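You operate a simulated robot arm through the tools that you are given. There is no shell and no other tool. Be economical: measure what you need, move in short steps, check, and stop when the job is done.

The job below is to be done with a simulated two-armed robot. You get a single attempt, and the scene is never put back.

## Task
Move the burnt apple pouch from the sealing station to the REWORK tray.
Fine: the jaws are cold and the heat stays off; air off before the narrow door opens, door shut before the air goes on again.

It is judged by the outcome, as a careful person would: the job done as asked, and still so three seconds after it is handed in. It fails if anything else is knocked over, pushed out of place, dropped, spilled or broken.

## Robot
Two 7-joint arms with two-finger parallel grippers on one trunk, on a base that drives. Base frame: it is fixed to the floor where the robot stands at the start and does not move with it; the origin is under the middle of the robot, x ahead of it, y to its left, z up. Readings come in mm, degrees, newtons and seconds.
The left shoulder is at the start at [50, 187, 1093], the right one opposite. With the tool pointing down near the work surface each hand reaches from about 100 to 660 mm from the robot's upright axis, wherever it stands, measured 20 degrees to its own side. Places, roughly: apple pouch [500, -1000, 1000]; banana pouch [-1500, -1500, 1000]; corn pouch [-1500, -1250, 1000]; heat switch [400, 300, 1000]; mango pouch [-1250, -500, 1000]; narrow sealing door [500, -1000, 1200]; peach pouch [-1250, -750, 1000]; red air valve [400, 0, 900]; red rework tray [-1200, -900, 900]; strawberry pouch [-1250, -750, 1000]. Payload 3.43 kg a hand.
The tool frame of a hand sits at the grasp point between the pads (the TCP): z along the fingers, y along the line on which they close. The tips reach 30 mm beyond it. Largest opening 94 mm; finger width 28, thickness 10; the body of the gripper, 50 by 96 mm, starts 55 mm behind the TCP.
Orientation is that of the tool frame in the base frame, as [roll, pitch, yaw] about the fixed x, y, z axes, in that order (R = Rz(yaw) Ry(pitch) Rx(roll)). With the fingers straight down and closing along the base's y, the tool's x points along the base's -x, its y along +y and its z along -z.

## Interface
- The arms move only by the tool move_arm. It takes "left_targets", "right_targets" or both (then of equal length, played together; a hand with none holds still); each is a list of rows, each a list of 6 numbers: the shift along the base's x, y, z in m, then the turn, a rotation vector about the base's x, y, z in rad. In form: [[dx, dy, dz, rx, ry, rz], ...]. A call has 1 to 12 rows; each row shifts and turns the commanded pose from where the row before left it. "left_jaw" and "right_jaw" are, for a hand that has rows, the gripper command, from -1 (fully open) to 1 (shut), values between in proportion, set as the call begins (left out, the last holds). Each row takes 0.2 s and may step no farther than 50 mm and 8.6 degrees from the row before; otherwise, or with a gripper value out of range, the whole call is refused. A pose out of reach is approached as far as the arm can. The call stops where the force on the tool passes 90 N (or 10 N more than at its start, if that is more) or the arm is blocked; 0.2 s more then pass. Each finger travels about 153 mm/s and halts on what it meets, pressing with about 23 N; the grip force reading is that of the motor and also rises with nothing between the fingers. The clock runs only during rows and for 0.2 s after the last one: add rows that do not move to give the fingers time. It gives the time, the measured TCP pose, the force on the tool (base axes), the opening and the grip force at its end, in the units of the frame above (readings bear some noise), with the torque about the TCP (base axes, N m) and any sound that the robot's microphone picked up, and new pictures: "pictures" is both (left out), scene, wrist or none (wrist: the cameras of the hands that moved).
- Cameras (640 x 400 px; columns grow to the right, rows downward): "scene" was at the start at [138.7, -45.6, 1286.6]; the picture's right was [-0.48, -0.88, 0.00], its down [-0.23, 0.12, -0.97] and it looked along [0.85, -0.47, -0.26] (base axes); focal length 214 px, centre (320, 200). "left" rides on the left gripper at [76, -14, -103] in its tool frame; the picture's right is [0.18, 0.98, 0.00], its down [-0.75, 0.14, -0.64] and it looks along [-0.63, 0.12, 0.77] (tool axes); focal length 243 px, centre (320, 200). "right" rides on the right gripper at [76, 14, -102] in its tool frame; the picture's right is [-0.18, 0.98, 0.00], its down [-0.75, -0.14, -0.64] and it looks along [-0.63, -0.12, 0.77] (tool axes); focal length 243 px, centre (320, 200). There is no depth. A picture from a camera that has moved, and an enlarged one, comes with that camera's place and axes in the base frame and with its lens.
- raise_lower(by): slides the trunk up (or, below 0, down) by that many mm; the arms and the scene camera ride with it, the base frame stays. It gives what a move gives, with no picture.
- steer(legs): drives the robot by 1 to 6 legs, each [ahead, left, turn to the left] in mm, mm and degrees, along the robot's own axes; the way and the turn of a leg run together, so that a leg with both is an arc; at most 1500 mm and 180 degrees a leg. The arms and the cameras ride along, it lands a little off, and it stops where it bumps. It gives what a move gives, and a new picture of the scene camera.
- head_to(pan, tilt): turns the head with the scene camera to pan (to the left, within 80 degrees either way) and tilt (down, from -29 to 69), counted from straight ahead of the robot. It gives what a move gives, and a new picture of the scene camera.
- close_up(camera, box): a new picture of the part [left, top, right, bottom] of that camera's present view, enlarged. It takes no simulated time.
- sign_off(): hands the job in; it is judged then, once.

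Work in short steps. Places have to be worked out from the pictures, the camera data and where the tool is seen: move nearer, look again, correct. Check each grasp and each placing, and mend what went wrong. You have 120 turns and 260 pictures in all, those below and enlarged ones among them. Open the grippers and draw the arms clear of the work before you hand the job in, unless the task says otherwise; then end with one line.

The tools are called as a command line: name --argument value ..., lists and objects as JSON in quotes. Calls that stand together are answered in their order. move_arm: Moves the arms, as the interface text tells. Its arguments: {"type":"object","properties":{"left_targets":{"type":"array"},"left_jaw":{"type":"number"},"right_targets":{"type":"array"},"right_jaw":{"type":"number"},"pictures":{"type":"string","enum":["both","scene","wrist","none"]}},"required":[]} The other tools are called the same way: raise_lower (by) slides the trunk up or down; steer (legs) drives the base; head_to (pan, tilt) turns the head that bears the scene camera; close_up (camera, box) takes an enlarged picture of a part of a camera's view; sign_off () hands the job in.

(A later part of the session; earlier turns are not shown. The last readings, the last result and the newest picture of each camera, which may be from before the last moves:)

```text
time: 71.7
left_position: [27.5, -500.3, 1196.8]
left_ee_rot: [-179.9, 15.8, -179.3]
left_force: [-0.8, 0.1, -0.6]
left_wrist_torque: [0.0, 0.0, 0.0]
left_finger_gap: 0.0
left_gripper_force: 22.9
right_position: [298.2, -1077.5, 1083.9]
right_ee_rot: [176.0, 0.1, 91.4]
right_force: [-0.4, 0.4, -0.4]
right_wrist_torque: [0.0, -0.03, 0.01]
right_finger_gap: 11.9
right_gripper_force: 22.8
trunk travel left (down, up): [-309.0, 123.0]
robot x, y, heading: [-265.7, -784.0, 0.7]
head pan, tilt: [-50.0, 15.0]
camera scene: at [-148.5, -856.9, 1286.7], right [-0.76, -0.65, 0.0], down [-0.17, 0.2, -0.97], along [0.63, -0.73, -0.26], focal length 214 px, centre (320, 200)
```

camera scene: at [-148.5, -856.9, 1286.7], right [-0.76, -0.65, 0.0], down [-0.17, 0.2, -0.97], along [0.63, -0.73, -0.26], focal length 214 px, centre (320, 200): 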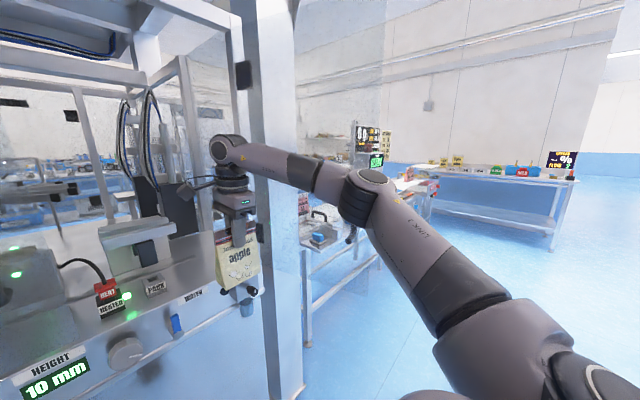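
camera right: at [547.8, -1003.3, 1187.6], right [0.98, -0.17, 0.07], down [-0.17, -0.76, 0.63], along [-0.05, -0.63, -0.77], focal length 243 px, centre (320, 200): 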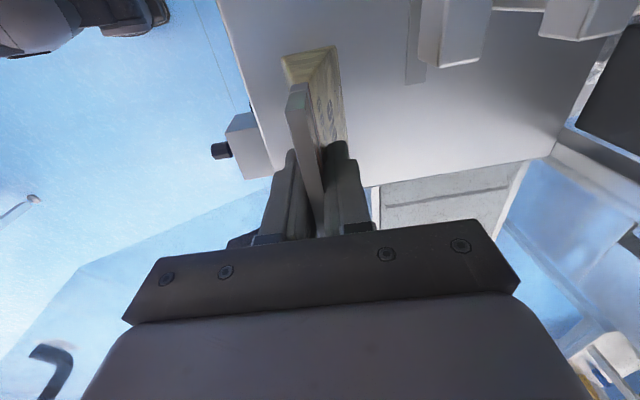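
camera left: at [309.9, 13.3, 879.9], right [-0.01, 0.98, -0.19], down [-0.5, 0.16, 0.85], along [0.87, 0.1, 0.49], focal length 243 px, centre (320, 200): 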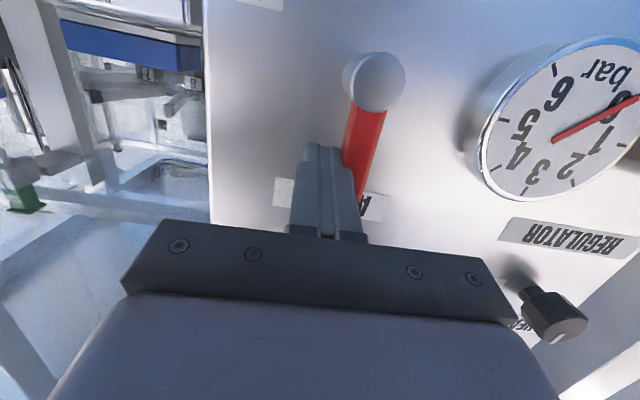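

Clear of the opening. I continue back and left away from the door.

steer --legs '[[-200, 0, 0], [0, 300, 0]]'

move_arm --right_targets '[[-0.04, 0.0, 0.03, 0, 0, 0], [-0.04, 0.0, 0.03, 0, 0, 0], [-0.04, 0.0, 0.03, 0, 0, 0], [-0.04, 0.0, 0.03, 0, 0, 0], [-0.04, 0.0, 0, 0, 0, 0], [0, 0, 0, 0, 0, 0]]' --pictures "scene"

```text
time: 76.1
left_position: [-176.0, -204.6, 1195.5]
left_ee_rot: [-180.0, 16.0, -179.2]
left_force: [0.2, -0.1, -0.4]
left_wrist_torque: [0.02, 0.01, 0.01]
left_finger_gap: 0.2
left_gripper_force: 23.3
right_position: [96.4, -782.1, 1083.0]
right_ee_rot: [176.1, 0.1, 91.4]
right_force: [0.7, 0.2, -1.2]
right_wrist_torque: [-0.02, 0.01, -0.04]
right_finger_gap: 11.5
right_gripper_force: 22.7
trunk travel left (down, up): [-309.0, 123.0]
robot x, y, heading: [-468.5, -493.7, 0.6]
head pan, tilt: [-50.0, 15.0]
camera scene: at [-350.8, -561.1, 1286.6], right [-0.76, -0.65, 0.0], down [-0.17, 0.2, -0.97], along [0.63, -0.73, -0.26], focal length 214 px, centre (320, 200)
```

scene: 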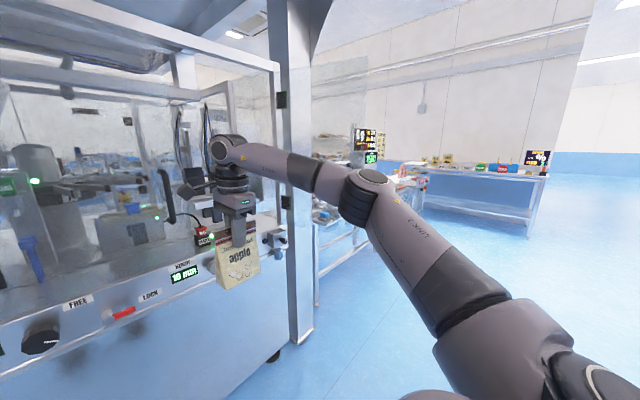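

```text
time: 77.5
left_position: [-175.1, -205.6, 1194.7]
left_ee_rot: [-179.8, 15.9, -179.1]
left_force: [-0.1, -0.6, -0.1]
left_wrist_torque: [0.0, -0.01, 0.03]
left_finger_gap: 0.1
left_gripper_force: 23.1
right_position: [-102.9, -781.9, 1205.0]
right_ee_rot: [176.1, 0.0, 91.3]
right_force: [0.5, -0.4, -0.4]
right_wrist_torque: [-0.03, -0.02, -0.02]
right_finger_gap: 11.9
right_gripper_force: 22.3
trunk travel left (down, up): [-309.0, 123.0]
robot x, y, heading: [-466.4, -489.5, 0.7]
head pan, tilt: [-50.0, 15.0]
camera scene: at [-350.6, -561.1, 1286.6], right [-0.76, -0.65, 0.0], down [-0.17, 0.2, -0.97], along [0.63, -0.73, -0.26], focal length 214 px, centre (320, 200)
```

scene: 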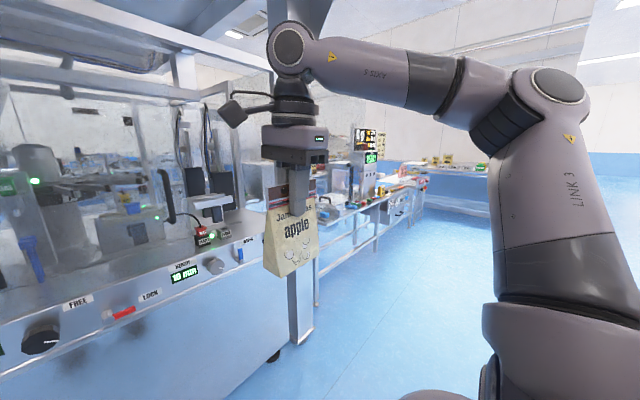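

The pouch hangs well. I move to the aisle middle and turn to the right 90° to see what is behind.

steer --legs '[[100, 60, 0], [0, 0, -90]]'

head_to --pan -75 --tilt 25

```text
time: 82.6
left_position: [-92.8, -733.2, 1195.3]
left_ee_rot: [-179.9, 15.9, 89.0]
left_force: [0.0, -0.4, -0.1]
left_wrist_torque: [0.0, 0.0, 0.02]
left_finger_gap: 0.1
left_gripper_force: 23.5
right_position: [-672.5, -786.9, 1206.4]
right_ee_rot: [176.2, 0.0, -0.7]
right_force: [-0.2, -0.1, 0.0]
right_wrist_torque: [0.03, 0.0, -0.02]
right_finger_gap: 11.7
right_gripper_force: 22.7
trunk travel left (down, up): [-309.0, 123.0]
robot x, y, heading: [-368.8, -428.6, -91.3]
head pan, tilt: [-50.0, 15.0]
camera scene: at [-444.0, -547.5, 1286.6], right [-0.63, 0.78, 0.0], down [0.2, 0.16, -0.97], along [-0.75, -0.6, -0.26], focal length 214 px, centre (320, 200)
```

scene: 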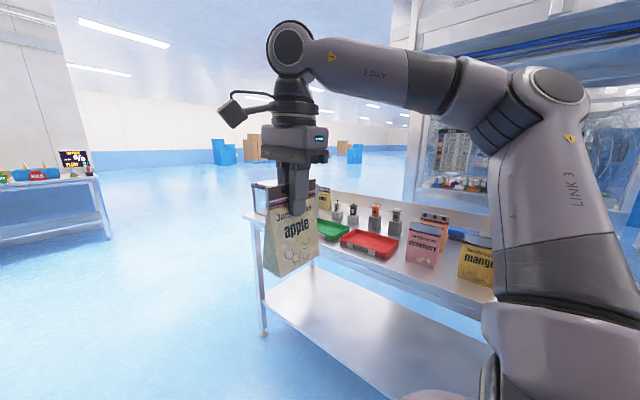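

```text
time: 83.5
left_position: [-92.9, -731.9, 1195.8]
left_ee_rot: [-179.9, 15.9, 88.8]
left_force: [-0.7, -0.2, 0.6]
left_wrist_torque: [0.01, -0.01, 0.02]
left_finger_gap: 0.0
left_gripper_force: 22.9
right_position: [-672.5, -785.6, 1205.8]
right_ee_rot: [176.1, -0.1, -0.6]
right_force: [-0.3, 0.1, 0.9]
right_wrist_torque: [-0.02, 0.0, -0.04]
right_finger_gap: 11.7
right_gripper_force: 23.0
trunk travel left (down, up): [-309.0, 123.0]
robot x, y, heading: [-370.0, -428.5, -91.5]
head pan, tilt: [-75.0, 25.0]
camera scene: at [-460.6, -511.0, 1270.4], right [-0.24, 0.97, 0.0], down [0.41, 0.1, -0.91], along [-0.88, -0.22, -0.42], focal length 214 px, centre (320, 200)
```

scene: 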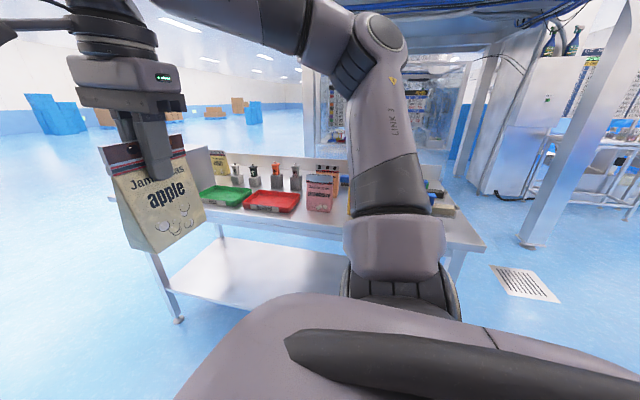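

The red tray sits on the table next to a green one and the peach pouch. I check the labels.

close_up --camera "scene" --box '[190, 140, 350, 240]'

```text
4.00 times, centred on (270, 190) of scene
camera zoom: at [-460.6, -511.0, 1270.4], right [-0.24, 0.97, 0.0], down [0.41, 0.1, -0.91], along [-0.88, -0.22, -0.42], focal length 858 px, centre (520, 240)
```

zoom: 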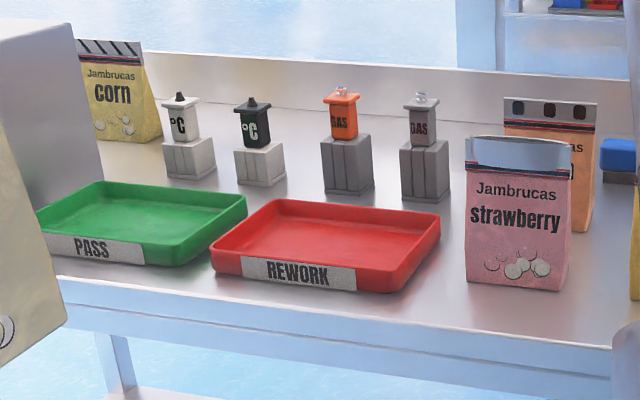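

The red tray is labelled REWORK, about [-1172, -885], rim ~165×185 mm. I turn to face it (-x) and strafe left in the aisle.

steer --legs '[[0, 0, -88.5], [0, 700, 0]]'

head_to --pan -5 --tilt 35

```text
time: 93.9
left_position: [-646.1, -1418.1, 1196.1]
left_ee_rot: [-179.8, 15.9, 1.4]
left_force: [0.0, 0.2, -0.8]
left_wrist_torque: [0.01, -0.05, 0.02]
left_finger_gap: 0.0
left_gripper_force: 23.4
right_position: [-725.5, -842.1, 1205.5]
right_ee_rot: [176.1, 0.0, -88.0]
right_force: [-0.1, 0.9, 0.1]
right_wrist_torque: [-0.02, 0.0, 0.01]
right_finger_gap: 11.2
right_gripper_force: 22.9
trunk travel left (down, up): [-309.0, 123.0]
robot x, y, heading: [-358.4, -1128.4, -178.7]
head pan, tilt: [-75.0, 25.0]
camera scene: at [-442.3, -1043.4, 1270.4], right [0.96, 0.28, 0.0], down [0.12, -0.41, -0.91], along [-0.25, 0.87, -0.42], focal length 214 px, centre (320, 200)
```

scene: 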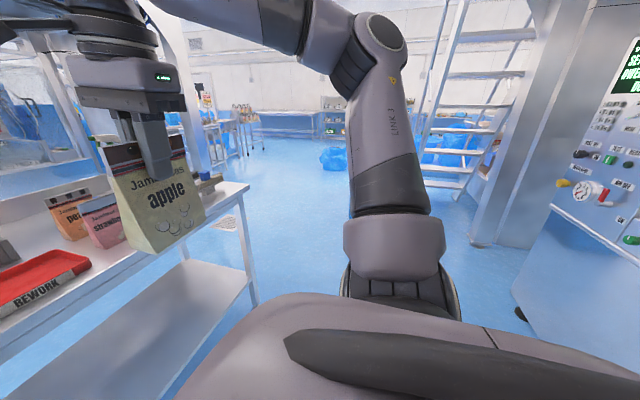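

```text
time: 95.3
left_position: [-646.5, -1418.8, 1194.7]
left_ee_rot: [-179.9, 15.9, 1.5]
left_force: [0.0, 1.2, 0.6]
left_wrist_torque: [0.02, -0.01, -0.01]
left_finger_gap: 0.0
left_gripper_force: 23.3
right_position: [-726.3, -843.6, 1205.8]
right_ee_rot: [176.2, 0.0, -87.9]
right_force: [0.0, 0.0, -0.8]
right_wrist_torque: [0.01, -0.01, -0.01]
right_finger_gap: 11.3
right_gripper_force: 22.8
trunk travel left (down, up): [-309.0, 123.0]
robot x, y, heading: [-357.4, -1131.1, -178.8]
head pan, tilt: [-5.0, 35.0]
camera scene: at [-504.3, -1126.1, 1254.6], right [0.06, 1.0, 0.0], down [0.57, -0.04, -0.82], along [-0.82, 0.05, -0.57], focal length 214 px, centre (320, 200)
```

scene: 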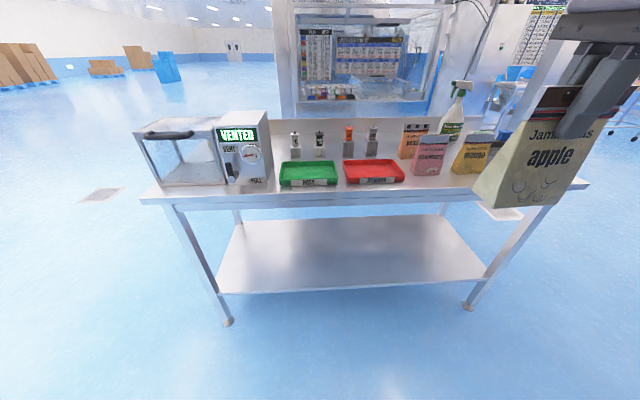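

Tray centre triangulates consistently to [-1175, -892, ~902]. I drive up so the right hand can reach it.

steer --legs '[[0, 50, 0], [250, 0, 0]]'

close_up --camera "right" --box '[0, 0, 640, 400]'

```text
time: 97.8
left_position: [-892.7, -1472.1, 1194.9]
left_ee_rot: [-179.9, 15.8, 1.3]
left_force: [0.4, 0.0, -0.9]
left_wrist_torque: [0.0, 0.02, -0.02]
left_finger_gap: 0.1
left_gripper_force: 23.4
right_position: [-970.8, -897.4, 1206.1]
right_ee_rot: [176.1, 0.1, -88.2]
right_force: [-0.7, 0.3, -1.4]
right_wrist_torque: [0.02, -0.05, 0.01]
right_finger_gap: 10.9
right_gripper_force: 23.2
trunk travel left (down, up): [-309.0, 123.0]
robot x, y, heading: [-599.6, -1184.9, -178.7]
head pan, tilt: [-5.0, 35.0]
camera scene: at [-749.4, -1180.3, 1254.5], right [0.07, 1.0, 0.0], down [0.57, -0.04, -0.82], along [-0.82, 0.05, -0.57], focal length 214 px, centre (320, 200)
```

scene: 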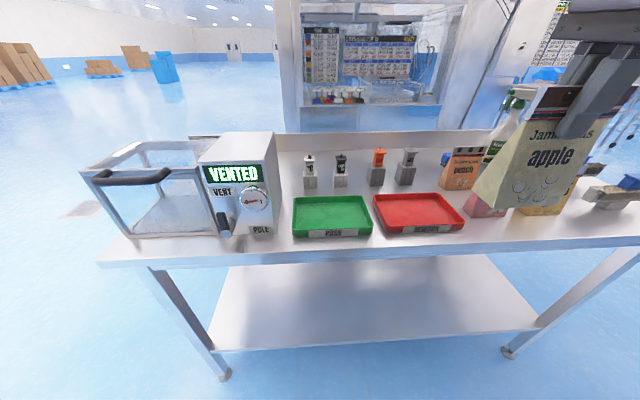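

```text
1.00 times, centred on (320, 200) of right (not enlarged: the box is as wide or as high as the picture)
camera zoom: at [-975.5, -973.9, 1309.7], right [-0.99, 0.15, 0.07], down [0.16, 0.76, 0.63], along [0.04, 0.63, -0.77], focal length 243 px, centre (320, 200)
```

zoom: 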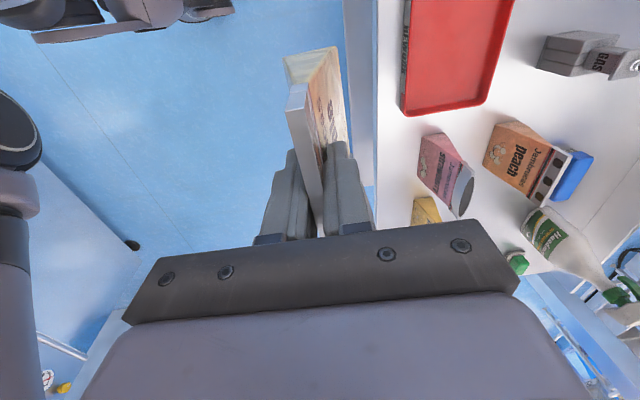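

I extend the hand over the tray (+x→-x 209 mm, y +9), keeping the pouch well above everything.

move_arm --right_targets '[[-0.035, 0.002, -0.01, 0, 0, 0], [-0.035, 0.002, -0.01, 0, 0, 0], [-0.035, 0.002, -0.01, 0, 0, 0], [-0.035, 0.001, -0.01, 0, 0, 0], [-0.035, 0.001, -0.01, 0, 0, 0], [-0.034, 0.001, -0.01, 0, 0, 0], [0, 0, 0, 0, 0, 0]]'

```text
time: 99.4
left_position: [-891.0, -1472.4, 1196.0]
left_ee_rot: [-179.7, 16.0, 1.4]
left_force: [0.5, 0.5, 0.0]
left_wrist_torque: [0.0, -0.01, 0.02]
left_finger_gap: 0.0
left_gripper_force: 23.3
right_position: [-1143.6, -883.3, 1142.9]
right_ee_rot: [176.1, 0.0, -88.1]
right_force: [0.8, -0.2, -0.8]
right_wrist_torque: [-0.02, 0.04, 0.03]
right_finger_gap: 11.3
right_gripper_force: 23.6
right hand out of reach, approached as far as the arm can: row 5, 6
trunk travel left (down, up): [-309.0, 123.0]
robot x, y, heading: [-600.7, -1184.4, -178.8]
head pan, tilt: [-5.0, 35.0]
camera scene: at [-748.9, -1180.2, 1254.6], right [0.07, 1.0, 0.0], down [0.57, -0.04, -0.82], along [-0.82, 0.05, -0.57], focal length 214 px, centre (320, 200)
camera right: at [-1149.0, -959.9, 1247.0], right [-0.99, 0.15, 0.07], down [0.16, 0.76, 0.63], along [0.04, 0.63, -0.77], focal length 243 px, centre (320, 200)
```

scene: 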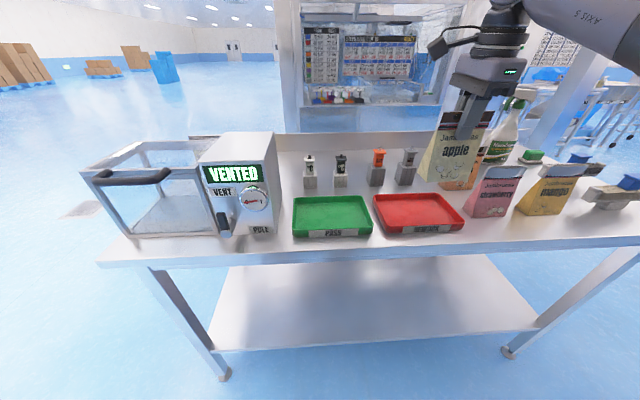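
right: 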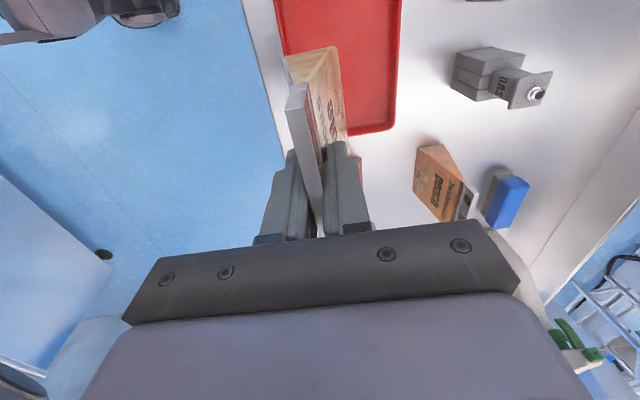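

The tray spans x≈-1258..-1120, y≈-980..-796 → centre [-1188, -887]. I ease the base ahead 35 mm and lower the hand partly.

steer --legs '[[35, 0, 0]]'

move_arm --right_targets '[[-0.005, -0.002, -0.03, 0, 0, 0], [-0.004, 0, -0.03, 0, 0, 0], [0, 0, -0.02, 0, 0, 0], [0, 0, 0, 0, 0, 0]]'

close_up --camera "scene" --box '[340, 80, 540, 260]'

```text
time: 100.2
left_position: [-927.9, -1473.6, 1195.0]
left_ee_rot: [-180.0, 15.9, 1.3]
left_force: [0.3, 0.4, 0.4]
left_wrist_torque: [-0.01, -0.03, -0.01]
left_finger_gap: 0.2
left_gripper_force: 22.7
right_position: [-1179.7, -883.7, 1143.6]
right_ee_rot: [176.2, -0.1, -88.2]
right_force: [-0.6, -0.4, -1.5]
right_wrist_torque: [0.0, -0.02, 0.02]
right_finger_gap: 11.5
right_gripper_force: 22.8
trunk travel left (down, up): [-309.0, 123.0]
robot x, y, heading: [-635.6, -1182.5, -178.9]
head pan, tilt: [-5.0, 35.0]
camera scene: at [-785.2, -1181.0, 1254.4], right [0.07, 1.0, 0.0], down [0.57, -0.04, -0.82], along [-0.82, 0.05, -0.57], focal length 214 px, centre (320, 200)
```

scene: 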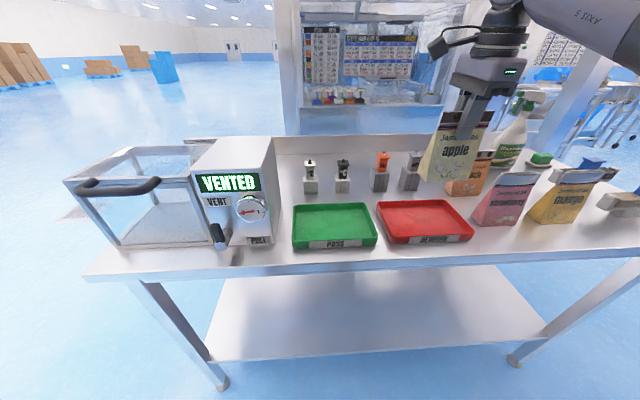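

```text
time: 101.2
left_position: [-925.9, -1472.4, 1196.0]
left_ee_rot: [180.0, 15.8, 1.4]
left_force: [-0.2, -0.3, -0.8]
left_wrist_torque: [-0.03, -0.02, 0.02]
left_finger_gap: 0.0
left_gripper_force: 23.3
right_position: [-1187.5, -885.3, 1062.2]
right_ee_rot: [176.0, 0.0, -88.1]
right_force: [0.6, -0.5, -0.5]
right_wrist_torque: [-0.02, 0.0, 0.01]
right_finger_gap: 11.2
right_gripper_force: 23.0
trunk travel left (down, up): [-309.0, 123.0]
robot x, y, heading: [-638.3, -1183.8, -178.9]
head pan, tilt: [-5.0, 35.0]
camera scene: at [-784.4, -1181.0, 1254.6], right [0.07, 1.0, 0.0], down [0.57, -0.04, -0.82], along [-0.82, 0.05, -0.57], focal length 214 px, centre (320, 200)
camera right: at [-1192.7, -962.6, 1167.1], right [-0.99, 0.15, 0.07], down [0.16, 0.76, 0.63], along [0.04, 0.63, -0.77], focal length 243 px, centre (320, 200)
```

scene: 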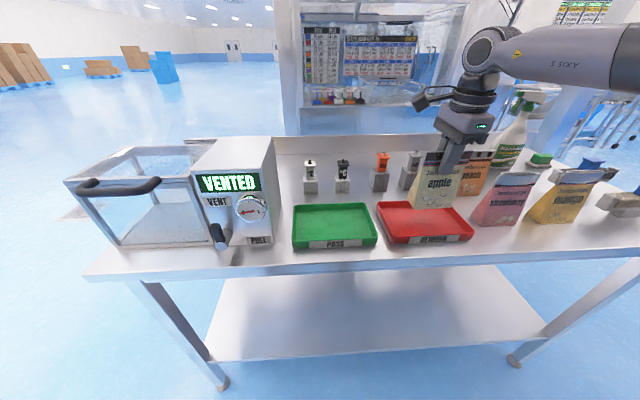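
right: 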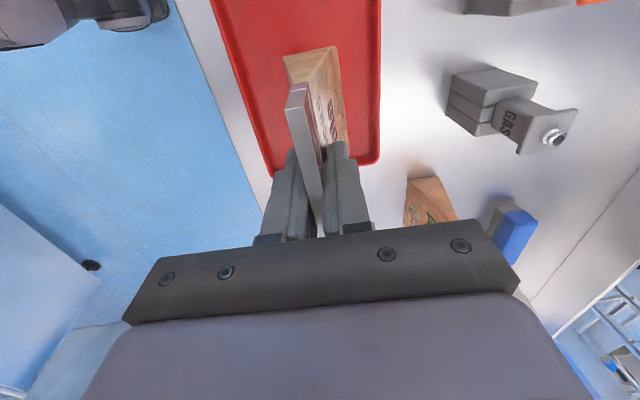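

```text
2.22 times, centred on (440, 170) of scene
camera zoom: at [-784.4, -1181.0, 1254.6], right [0.07, 1.0, 0.0], down [0.57, -0.04, -0.82], along [-0.82, 0.05, -0.57], focal length 477 px, centre (53, 267)
```

zoom: 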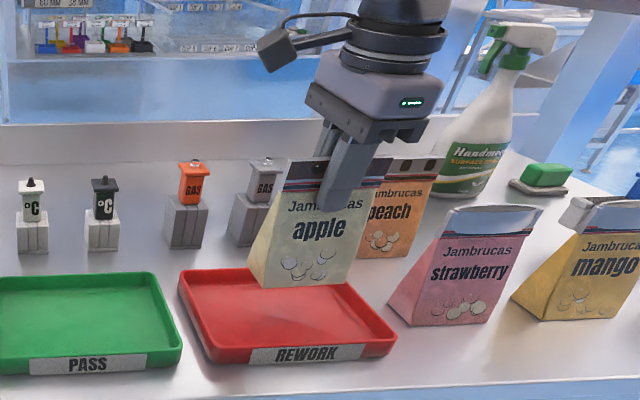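

The pouch is centred over the tray. I lower to just above the tray floor.

move_arm --right_targets '[[0, -0.003, -0.018, 0, 0, 0], [0, 0, -0.014, 0, 0, 0], [0, 0, 0, 0, 0, 0]]' --pictures "none"

close_up --camera "scene" --box '[370, 120, 510, 250]'

```text
time: 102.0
left_position: [-926.4, -1473.5, 1195.5]
left_ee_rot: [-179.9, 15.9, 1.3]
left_force: [-0.1, 0.2, -0.1]
left_wrist_torque: [-0.02, 0.03, 0.0]
left_finger_gap: 0.0
left_gripper_force: 23.0
right_position: [-1187.8, -888.4, 1031.5]
right_ee_rot: [175.9, 0.0, -88.1]
right_force: [0.1, -0.7, -0.9]
right_wrist_torque: [0.03, 0.01, 0.0]
right_finger_gap: 11.1
right_gripper_force: 23.0
trunk travel left (down, up): [-309.0, 123.0]
robot x, y, heading: [-639.2, -1185.7, -178.9]
head pan, tilt: [-5.0, 35.0]
```

```text
3.08 times, centred on (440, 185) of scene
camera zoom: at [-784.4, -1181.0, 1254.6], right [0.07, 1.0, 0.0], down [0.57, -0.04, -0.82], along [-0.82, 0.05, -0.57], focal length 660 px, centre (-49, 246)
```

zoom: 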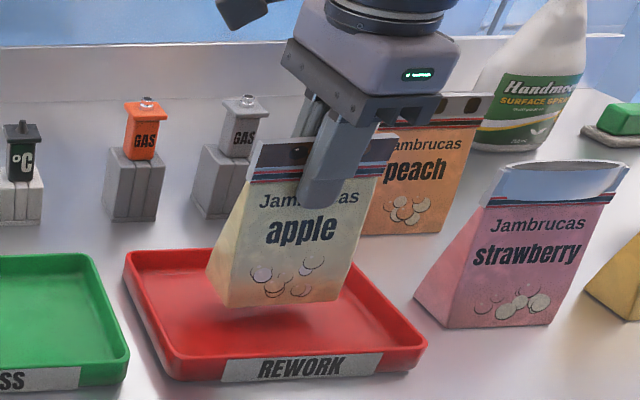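

Almost touching. I lower in small steps, watching the force.

move_arm --right_targets '[[0, 0, -0.004, 0, 0, 0], [0, 0, -0.004, 0, 0, 0], [0, 0, -0.003, 0, 0, 0]]' --pictures "none"

close_up --camera "scene" --box '[370, 120, 510, 250]'

```text
time: 102.8
left_position: [-926.6, -1473.2, 1195.8]
left_ee_rot: [-179.9, 15.9, 1.4]
left_force: [0.6, 0.2, -0.4]
left_wrist_torque: [0.0, 0.05, -0.01]
left_finger_gap: 0.0
left_gripper_force: 23.2
right_position: [-1186.5, -888.8, 1020.4]
right_ee_rot: [176.1, 0.1, -88.1]
right_force: [-0.1, -0.3, -0.4]
right_wrist_torque: [0.0, -0.01, 0.0]
right_finger_gap: 11.0
right_gripper_force: 23.3
trunk travel left (down, up): [-309.0, 123.0]
robot x, y, heading: [-638.4, -1184.7, -178.9]
head pan, tilt: [-5.0, 35.0]
```

```text
3.08 times, centred on (440, 185) of scene
camera zoom: at [-784.4, -1181.0, 1254.6], right [0.07, 1.0, 0.0], down [0.57, -0.04, -0.82], along [-0.82, 0.05, -0.57], focal length 660 px, centre (-49, 246)
```

zoom: 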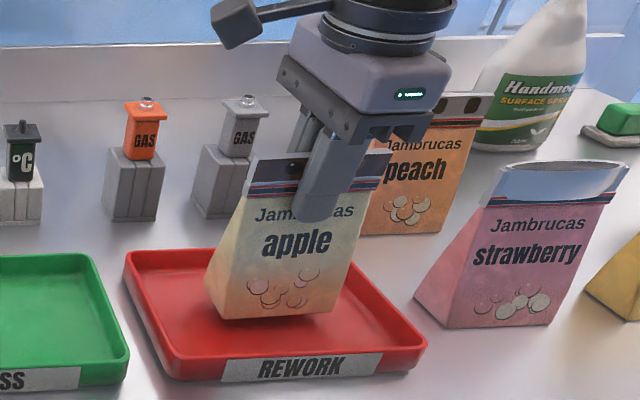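

Still a small gap by the force reading. I continue down in small steps.

move_arm --right_targets '[[0, 0, -0.003, 0, 0, 0], [0, 0, -0.003, 0, 0, 0]]' --pictures "none"

move_arm --right_targets '[[0, 0, -0.003, 0, 0, 0], [0, 0, 0, 0, 0, 0]]' --pictures "none"

close_up --camera "scene" --box '[370, 120, 510, 250]'

```text
time: 103.5
left_position: [-926.4, -1471.7, 1196.5]
left_ee_rot: [-179.9, 15.9, 1.4]
left_force: [-0.4, -0.2, -0.2]
left_wrist_torque: [-0.03, 0.04, -0.04]
left_finger_gap: 0.0
left_gripper_force: 22.7
right_position: [-1188.0, -887.1, 1014.9]
right_ee_rot: [176.0, 0.0, -88.0]
right_force: [0.3, -0.2, -0.3]
right_wrist_torque: [0.0, 0.0, 0.02]
right_finger_gap: 11.1
right_gripper_force: 22.8
trunk travel left (down, up): [-309.0, 123.0]
robot x, y, heading: [-637.0, -1184.6, -178.8]
head pan, tilt: [-5.0, 35.0]
```

```text
time: 104.0
left_position: [-927.5, -1473.5, 1194.9]
left_ee_rot: [-180.0, 15.8, 1.2]
left_force: [-0.7, -0.9, 0.0]
left_wrist_torque: [0.02, -0.02, 0.02]
left_finger_gap: 0.1
left_gripper_force: 23.4
right_position: [-1187.5, -888.5, 1011.3]
right_ee_rot: [176.0, 0.0, -88.0]
right_force: [-0.4, -0.2, -1.2]
right_wrist_torque: [0.0, -0.02, -0.01]
right_finger_gap: 11.4
right_gripper_force: 23.1
trunk travel left (down, up): [-309.0, 123.0]
robot x, y, heading: [-636.0, -1185.6, -179.0]
head pan, tilt: [-5.0, 35.0]
```

```text
3.08 times, centred on (440, 185) of scene
camera zoom: at [-784.4, -1181.0, 1254.6], right [0.07, 1.0, 0.0], down [0.57, -0.04, -0.82], along [-0.82, 0.05, -0.57], focal length 660 px, centre (-49, 246)
```

zoom: 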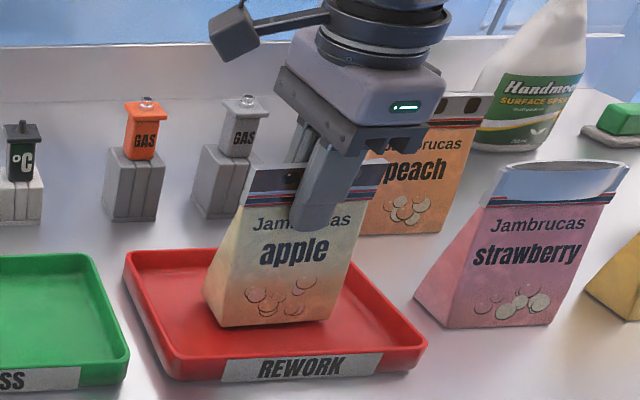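

No contact force yet; continuing down in 3 mm steps.

move_arm --right_targets '[[0, 0, -0.003, 0, 0, 0], [0, 0, -0.002, 0, 0, 0]]' --pictures "none"

move_arm --right_targets '[[0, 0, -0.003, 0, 0, 0], [0, 0, 0, 0, 0, 0]]' --pictures "none"

```text
time: 104.7
left_position: [-926.7, -1473.6, 1195.3]
left_ee_rot: [-180.0, 15.9, 1.3]
left_force: [0.6, 0.0, -0.2]
left_wrist_torque: [0.03, -0.02, 0.01]
left_finger_gap: 0.2
left_gripper_force: 23.1
right_position: [-1188.1, -887.4, 1005.6]
right_ee_rot: [176.1, -0.1, -88.0]
right_force: [-0.2, 0.3, 0.6]
right_wrist_torque: [0.0, 0.01, -0.03]
right_finger_gap: 11.1
right_gripper_force: 22.2
trunk travel left (down, up): [-309.0, 123.0]
robot x, y, heading: [-641.7, -1185.4, -178.9]
head pan, tilt: [-5.0, 35.0]
```

```text
time: 105.2
left_position: [-926.7, -1473.1, 1195.1]
left_ee_rot: [-179.7, 16.1, 1.3]
left_force: [0.5, -0.3, -0.3]
left_wrist_torque: [0.0, -0.01, 0.02]
left_finger_gap: 0.2
left_gripper_force: 22.8
right_position: [-1187.0, -888.0, 1006.3]
right_ee_rot: [175.8, -0.1, -88.0]
right_force: [-0.5, 2.0, 10.2]
right_wrist_torque: [-0.19, -0.08, -0.01]
right_finger_gap: 11.2
right_gripper_force: 23.1
trunk travel left (down, up): [-309.0, 123.0]
robot x, y, heading: [-636.4, -1184.6, -179.1]
head pan, tilt: [-5.0, 35.0]
```

Contact at 10 N: the pouch rests on the tray floor. I relieve slightly and open the jaws partway.

move_arm --right_targets '[[0, 0, 0.002, 0, 0, 0], [0, 0, 0, 0, 0, 0]]' --pictures "none"

move_arm --right_targets '[[0, 0, 0, 0, 0, 0], [0, 0, 0, 0, 0, 0], [0, 0, 0, 0, 0, 0]]' --right_jaw -0.3

close_up --camera "scene" --box '[370, 120, 510, 250]'

```text
time: 105.8
left_position: [-926.8, -1474.2, 1196.0]
left_ee_rot: [-179.9, 15.9, 1.4]
left_force: [0.2, -0.4, -0.9]
left_wrist_torque: [0.01, 0.04, 0.01]
left_finger_gap: 0.0
left_gripper_force: 23.0
right_position: [-1187.7, -887.7, 1006.1]
right_ee_rot: [176.0, 0.1, -88.1]
right_force: [-1.0, 0.9, 6.4]
right_wrist_torque: [-0.21, -0.02, 0.0]
right_finger_gap: 11.3
right_gripper_force: 22.6
trunk travel left (down, up): [-309.0, 123.0]
robot x, y, heading: [-634.8, -1186.9, -178.8]
head pan, tilt: [-5.0, 35.0]
```

```text
time: 106.7
left_position: [-926.6, -1472.1, 1195.7]
left_ee_rot: [-179.8, 15.9, 1.4]
left_force: [0.4, -0.6, -0.6]
left_wrist_torque: [0.0, 0.0, -0.04]
left_finger_gap: 0.0
left_gripper_force: 23.0
right_position: [-1189.0, -887.2, 1004.2]
right_ee_rot: [176.1, 0.0, -88.0]
right_force: [0.3, 0.5, -0.6]
right_wrist_torque: [0.0, -0.03, -0.03]
right_finger_gap: 61.0
right_gripper_force: 0.0
trunk travel left (down, up): [-309.0, 123.0]
robot x, y, heading: [-639.0, -1181.9, -178.5]
head pan, tilt: [-5.0, 35.0]
camera scene: at [-784.3, -1181.0, 1254.6], right [0.07, 1.0, 0.0], down [0.57, -0.04, -0.82], along [-0.82, 0.05, -0.57], focal length 214 px, centre (320, 200)
camera right: at [-1192.8, -965.6, 1109.2], right [-0.99, 0.15, 0.07], down [0.16, 0.76, 0.63], along [0.04, 0.63, -0.77], focal length 243 px, centre (320, 200)
```

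scene: 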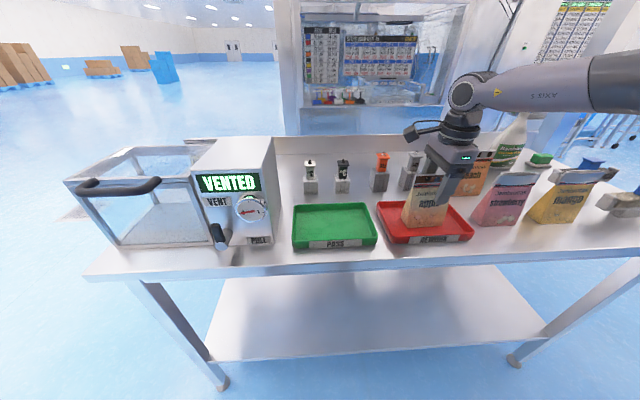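
right: 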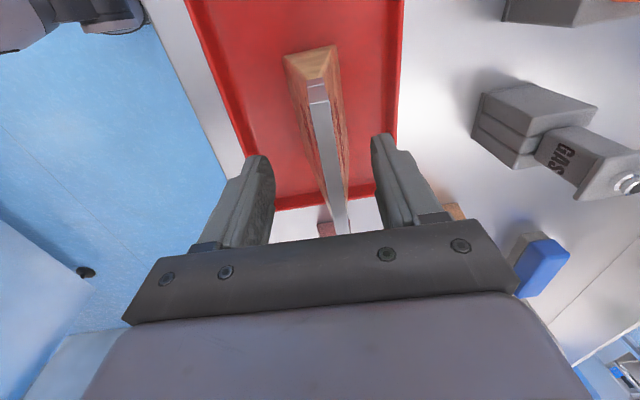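

```text
3.08 times, centred on (440, 185) of scene
camera zoom: at [-784.3, -1181.0, 1254.6], right [0.07, 1.0, 0.0], down [0.57, -0.04, -0.82], along [-0.82, 0.05, -0.57], focal length 660 px, centre (-49, 246)
```

zoom: 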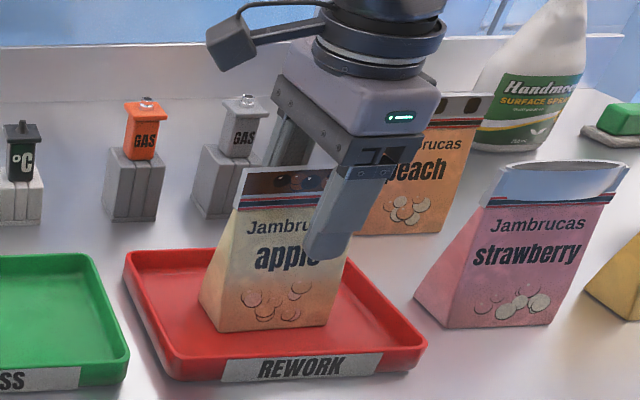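

The pouch stands in the REWORK tray. I lift the hand straight up.

move_arm --right_targets '[[0, 0, 0.025, 0, 0, 0], [0, 0, 0.035, 0, 0, 0], [0, 0, 0.04, 0, 0, 0], [0, 0, 0.04, 0, 0, 0], [0.04, 0, 0.01, 0, 0, 0], [0.05, 0, 0, 0, 0, 0], [0.05, 0, 0, 0, 0, 0], [0.05, 0, 0, 0, 0, 0]]' --pictures "scene"

close_up --camera "scene" --box '[340, 120, 540, 260]'

```text
time: 108.5
left_position: [-927.1, -1472.8, 1195.1]
left_ee_rot: [-180.0, 16.0, 1.3]
left_force: [0.4, 0.2, 0.2]
left_wrist_torque: [0.02, 0.03, 0.03]
left_finger_gap: 0.0
left_gripper_force: 22.9
right_position: [-989.1, -885.5, 1159.3]
right_ee_rot: [176.1, -0.1, -88.1]
right_force: [0.3, 0.1, 0.4]
right_wrist_torque: [0.01, 0.02, -0.02]
right_finger_gap: 61.1
right_gripper_force: 0.1
right hand out of reach, approached as far as the arm can: row 4
trunk travel left (down, up): [-309.0, 123.0]
robot x, y, heading: [-639.5, -1182.3, -178.5]
head pan, tilt: [-5.0, 35.0]
camera scene: at [-783.5, -1180.9, 1254.7], right [0.07, 1.0, 0.0], down [0.57, -0.04, -0.82], along [-0.82, 0.05, -0.57], focal length 214 px, centre (320, 200)
```

scene: 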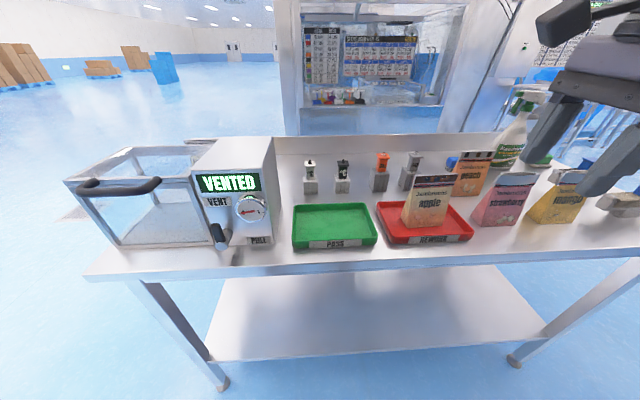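

```text
2.86 times, centred on (440, 190) of scene
camera zoom: at [-783.5, -1180.9, 1254.7], right [0.07, 1.0, 0.0], down [0.57, -0.04, -0.82], along [-0.82, 0.05, -0.57], focal length 613 px, centre (-23, 229)
```

zoom: 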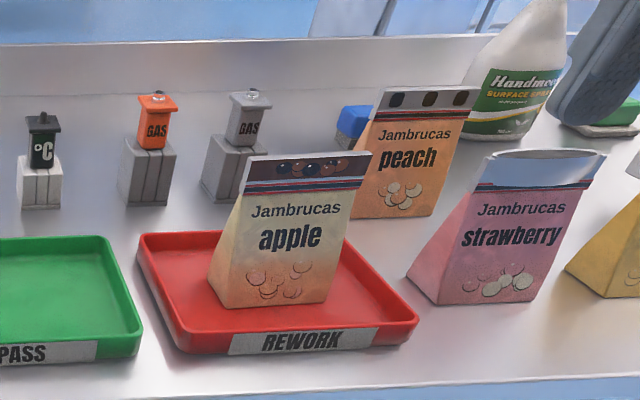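

The apple pouch stands upright in the REWORK tray and nothing else moved. Now I back off, strafe away and turn back toward the machine to shut the door.

steer --legs '[[-260, 0, 0], [0, -720, 0], [0, 0, 178.5]]'

head_to --pan -40 --tilt 15

```text
time: 124.0
left_position: [-90.8, -173.9, 1195.5]
left_ee_rot: [-179.8, 15.9, 179.8]
left_force: [0.8, 0.4, 0.8]
left_wrist_torque: [-0.01, 0.0, 0.01]
left_finger_gap: 0.0
left_gripper_force: 22.8
right_position: [-42.9, -762.1, 1160.2]
right_ee_rot: [176.1, 0.0, 90.3]
right_force: [-0.7, -0.4, 0.4]
right_wrist_torque: [-0.03, -0.01, 0.0]
right_finger_gap: 61.2
right_gripper_force: 0.1
trunk travel left (down, up): [-309.0, 123.0]
robot x, y, heading: [-389.5, -452.1, -0.3]
head pan, tilt: [-5.0, 35.0]
camera scene: at [-243.8, -462.4, 1254.6], right [-0.09, -1.0, 0.0], down [-0.57, 0.05, -0.82], along [0.82, -0.08, -0.57], focal length 214 px, centre (320, 200)
```

scene: 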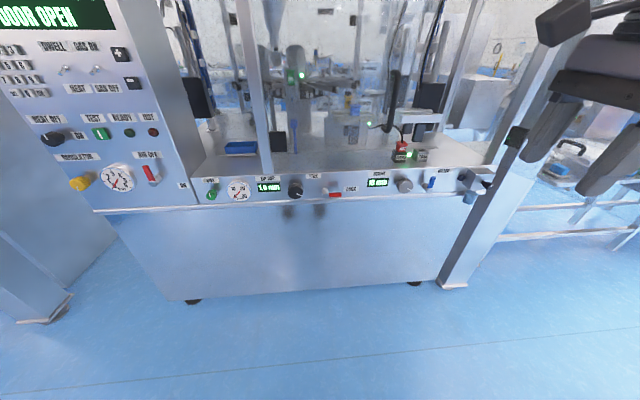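

```text
time: 125.0
left_position: [-90.3, -173.1, 1194.8]
left_ee_rot: [-179.9, 16.0, 179.8]
left_force: [0.0, -0.6, -0.3]
left_wrist_torque: [0.01, -0.04, 0.01]
left_finger_gap: 0.0
left_gripper_force: 23.0
right_position: [-44.0, -763.1, 1159.3]
right_ee_rot: [176.1, 0.0, 90.4]
right_force: [-0.4, 0.2, -0.1]
right_wrist_torque: [-0.01, -0.01, -0.02]
right_finger_gap: 61.1
right_gripper_force: 0.0
trunk travel left (down, up): [-309.0, 123.0]
robot x, y, heading: [-388.0, -454.0, -0.6]
head pan, tilt: [-40.0, 15.0]
camera scene: at [-260.3, -514.6, 1286.6], right [-0.65, -0.76, 0.0], down [-0.2, 0.17, -0.97], along [0.74, -0.62, -0.26], focal length 214 px, centre (320, 200)
```

scene: 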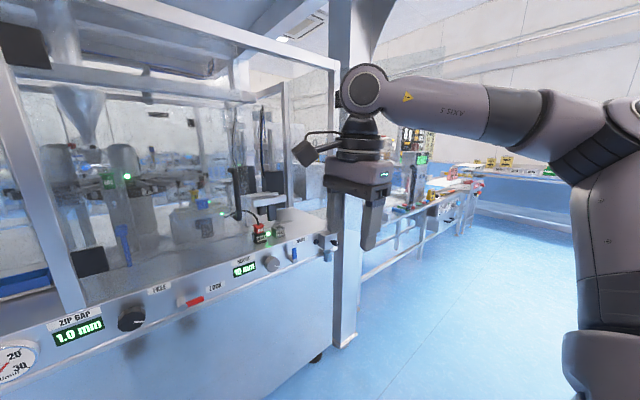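

The display reads "DOOR OPEN", a useful check. I back up and strafe right to see the door's current angle.

steer --legs '[[-120, 0, 0], [0, -550, 0]]'

head_to --pan -15 --tilt 15

```text
time: 131.2
left_position: [-210.6, -727.7, 1195.5]
left_ee_rot: [-179.9, 15.9, -179.8]
left_force: [0.0, 1.0, -0.1]
left_wrist_torque: [0.0, -0.01, 0.01]
left_finger_gap: 0.0
left_gripper_force: 23.1
right_position: [-161.6, -1316.0, 1160.2]
right_ee_rot: [176.1, 0.0, 90.8]
right_force: [0.2, 0.8, 0.3]
right_wrist_torque: [-0.02, 0.01, 0.01]
right_finger_gap: 61.3
right_gripper_force: 0.0
trunk travel left (down, up): [-309.0, 123.0]
robot x, y, heading: [-508.7, -1007.9, -0.3]
head pan, tilt: [-40.0, 15.0]
camera scene: at [-378.4, -1069.2, 1286.6], right [-0.64, -0.77, 0.0], down [-0.2, 0.17, -0.97], along [0.74, -0.62, -0.26], focal length 214 px, centre (320, 200)
```

scene: 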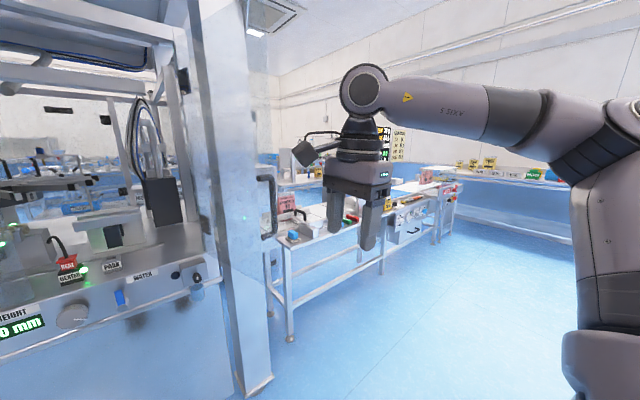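

```text
time: 132.1
left_position: [-210.7, -726.6, 1196.2]
left_ee_rot: [-179.9, 15.9, -179.8]
left_force: [-0.2, -0.2, 0.2]
left_wrist_torque: [0.01, -0.02, -0.01]
left_finger_gap: 0.0
left_gripper_force: 23.2
right_position: [-159.5, -1316.2, 1159.3]
right_ee_rot: [176.0, 0.0, 90.7]
right_force: [0.3, 0.4, 0.8]
right_wrist_torque: [0.0, -0.01, 0.02]
right_finger_gap: 61.1
right_gripper_force: 0.0
trunk travel left (down, up): [-309.0, 123.0]
robot x, y, heading: [-505.0, -1010.5, 0.1]
head pan, tilt: [-15.0, 15.0]
camera scene: at [-359.8, -1033.3, 1286.6], right [-0.26, -0.97, 0.0], down [-0.25, 0.07, -0.97], along [0.93, -0.25, -0.26], focal length 214 px, centre (320, 200)
```

scene: 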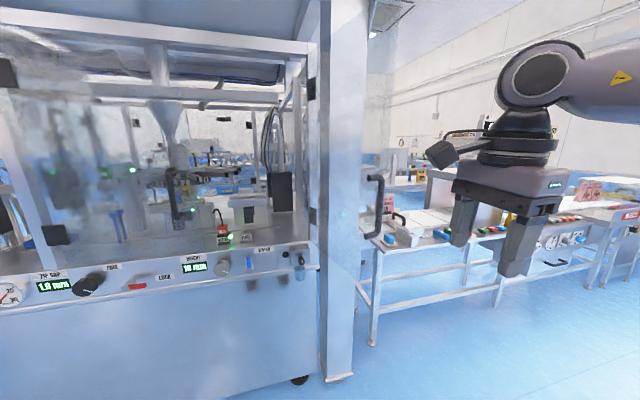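

Door now stands at ≈104° (handle ≈[158,-1328]). I'll re-grip the handle and swing it shut along the reverse arc. First I turn the right hand back to forward-pointing here in free space.

move_arm --right_targets '[[0, 0.01, 0, 0, 0, 0.142], [0, 0.01, 0, 0, 0, 0.142], [0, 0.01, 0, 0, 0, 0.142], [0, 0.01, 0, 0, 0, 0.142], [0, 0.01, 0, 0, 0, 0.142], [0, 0.01, 0, 0, 0, 0.142], [0, 0.01, 0, 0, 0, 0.142], [0, 0.01, 0, 0, 0, 0.142], [0, 0.01, 0, 0, 0, 0.142], [0, 0.01, 0, 0, 0, 0.142], [0, 0, 0, 0, 0, 0.142]]' --right_jaw -1 --pictures "none"

move_arm --right_targets '[[0.008, 0, -0.003, 0, -0.14, 0], [0.008, 0, -0.003, 0, -0.14, 0], [0.008, 0, -0.003, 0, -0.14, 0], [0.008, 0, -0.003, 0, -0.14, 0], [0.008, 0, -0.003, 0, -0.14, 0], [0.008, 0, -0.003, 0, -0.14, 0], [0.008, 0, -0.003, 0, -0.14, 0], [0.008, 0, -0.003, 0, -0.14, 0], [0.008, 0, -0.003, 0, -0.14, 0], [0.008, 0, -0.003, 0, -0.14, 0], [0, 0, 0, 0, -0.1, 0]]'

```text
time: 134.5
left_position: [-211.0, -726.5, 1195.5]
left_ee_rot: [-179.9, 15.9, -179.8]
left_force: [-0.5, 0.0, -0.9]
left_wrist_torque: [-0.01, -0.02, 0.02]
left_finger_gap: 0.1
left_gripper_force: 22.7
right_position: [-160.1, -1215.2, 1159.0]
right_ee_rot: [176.1, 0.1, -179.6]
right_force: [-0.3, -0.1, 0.7]
right_wrist_torque: [0.0, -0.01, 0.0]
right_finger_gap: 93.9
right_gripper_force: 0.0
trunk travel left (down, up): [-309.0, 123.0]
robot x, y, heading: [-509.8, -1004.4, 0.2]
head pan, tilt: [-15.0, 15.0]
```

```text
time: 136.9
left_position: [-211.2, -726.2, 1195.4]
left_ee_rot: [-179.7, 15.9, -179.8]
left_force: [-0.1, 0.0, -0.3]
left_wrist_torque: [-0.02, 0.02, -0.01]
left_finger_gap: 0.3
left_gripper_force: 22.9
right_position: [-57.7, -1212.1, 1138.0]
right_ee_rot: [178.5, 85.9, -177.4]
right_force: [-0.9, 0.8, 0.7]
right_wrist_torque: [0.01, 0.01, -0.01]
right_finger_gap: 93.8
right_gripper_force: 0.0
right hand out of reach, approached as far as the arm can: row 9, 10, 11
trunk travel left (down, up): [-309.0, 123.0]
robot x, y, heading: [-505.1, -1007.6, 0.0]
head pan, tilt: [-15.0, 15.0]
camera scene: at [-359.6, -1033.2, 1286.6], right [-0.26, -0.97, 0.0], down [-0.25, 0.07, -0.97], along [0.93, -0.25, -0.26], focal length 214 px, centre (320, 200)
camera right: at [-166.9, -1206.7, 1070.2], right [-0.06, 0.98, 0.19], down [-0.58, -0.18, 0.8], along [0.82, -0.06, 0.58], focal length 243 px, centre (320, 200)
```

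scene: 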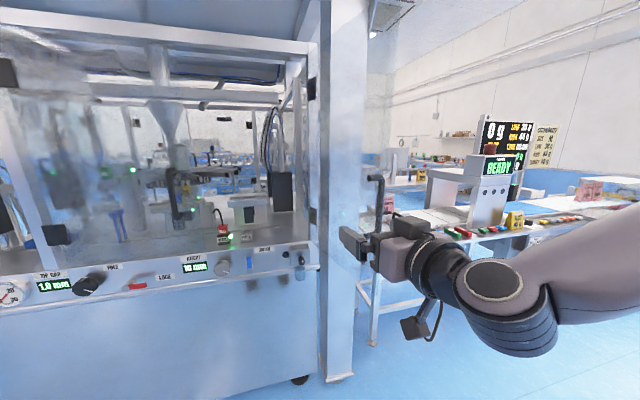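
right: 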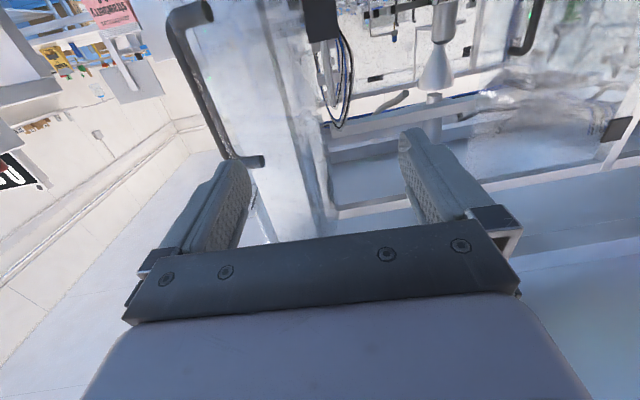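

Handle refined to about [178, -1341]. I strafe right and turn the base 20° left so that the hand points at the bar along a clear line.

steer --legs '[[0, -335, 0], [0, 0, 20]]'

close_up --camera "right" --box '[0, 0, 640, 400]'

```text
time: 141.5
left_position: [-325.8, -977.6, 1194.4]
left_ee_rot: [-179.9, 15.9, -160.1]
left_force: [-0.8, 0.2, 0.2]
left_wrist_torque: [-0.01, 0.02, 0.0]
left_finger_gap: 0.1
left_gripper_force: 22.8
right_position: [-17.0, -1382.1, 1138.1]
right_ee_rot: [179.5, 85.8, -156.6]
right_force: [-0.1, 0.0, 0.2]
right_wrist_torque: [-0.03, 0.01, 0.03]
right_finger_gap: 93.9
right_gripper_force: 0.1
trunk travel left (down, up): [-309.0, 123.0]
robot x, y, heading: [-506.8, -1341.9, 19.9]
head pan, tilt: [-15.0, 15.0]
camera scene: at [-361.1, -1315.3, 1286.6], right [0.09, -1.0, 0.0], down [-0.26, -0.02, -0.97], along [0.96, 0.08, -0.26], focal length 214 px, centre (320, 200)
```

scene: 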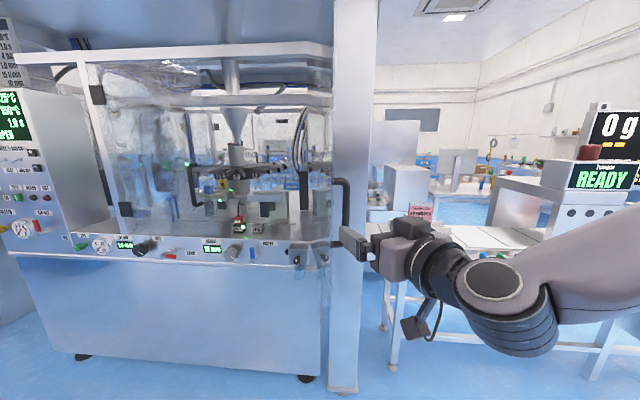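

```text
1.00 times, centred on (320, 200) of right (not enlarged: the box is as wide or as high as the picture)
camera zoom: at [-121.1, -1413.5, 1070.3], right [-0.38, 0.9, 0.18], down [-0.48, -0.37, 0.8], along [0.79, 0.22, 0.57], focal length 243 px, centre (320, 200)
```

zoom: 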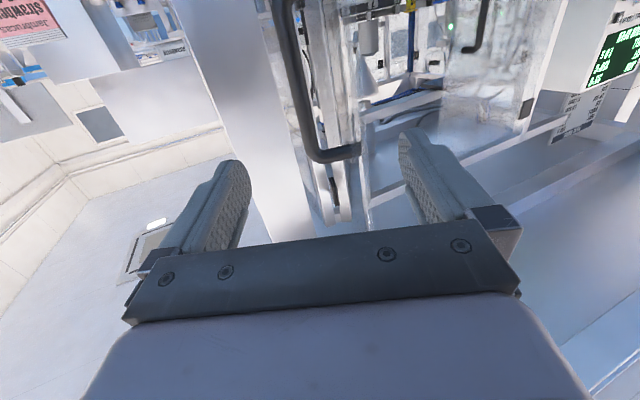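

The bar is ≈[172, -1327], ~196 mm ahead of the TCP. I drive ahead 110 mm and re-check.

steer --legs '[[110, -10, 0]]'

close_up --camera "right" --box '[0, 0, 640, 400]'

```text
time: 142.8
left_position: [-227.3, -951.2, 1196.2]
left_ee_rot: [-179.8, 16.2, -160.0]
left_force: [-0.9, -0.3, 0.3]
left_wrist_torque: [0.02, -0.02, 0.0]
left_finger_gap: 0.1
left_gripper_force: 23.7
right_position: [62.0, -1345.2, 1138.7]
right_ee_rot: [-168.9, 85.8, -141.1]
right_force: [-19.6, -3.6, 8.9]
right_wrist_torque: [0.56, -0.25, 1.11]
right_finger_gap: 94.1
right_gripper_force: 0.1
trunk travel left (down, up): [-309.0, 123.0]
robot x, y, heading: [-407.0, -1313.3, 19.7]
head pan, tilt: [-15.0, 15.0]
stopped in leg 1: the force on the tool passed its limit at 103 N (the readings are from after the stop); the commanded pose is now the measured one
camera scene: at [-264.5, -1289.6, 1287.1], right [0.08, -1.0, 0.0], down [-0.25, -0.02, -0.97], along [0.96, 0.08, -0.26], focal length 214 px, centre (320, 200)
```

scene: 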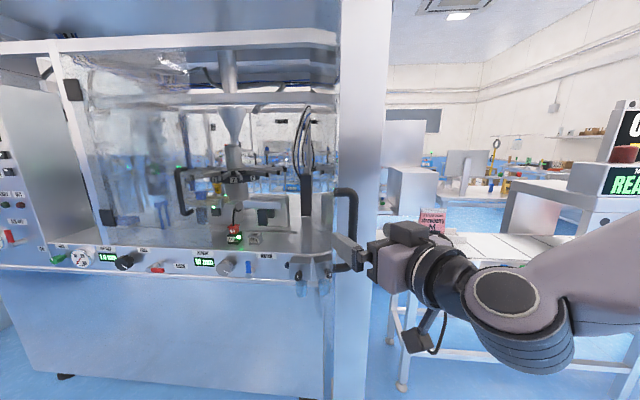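

```text
1.00 times, centred on (320, 200) of right (not enlarged: the box is as wide or as high as the picture)
camera zoom: at [-40.0, -1384.4, 1070.3], right [-0.45, 0.88, 0.17], down [-0.46, -0.39, 0.8], along [0.77, 0.28, 0.58], focal length 243 px, centre (320, 200)
```

zoom: 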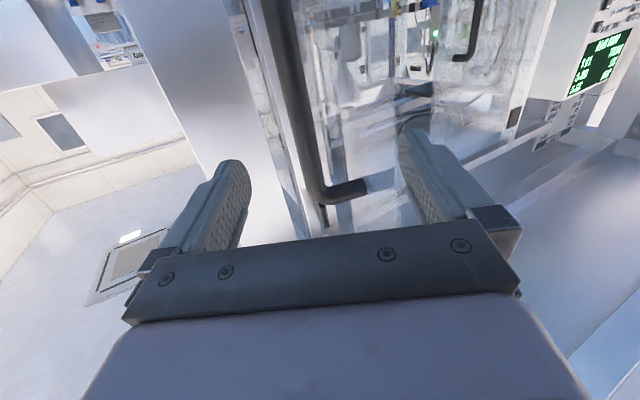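

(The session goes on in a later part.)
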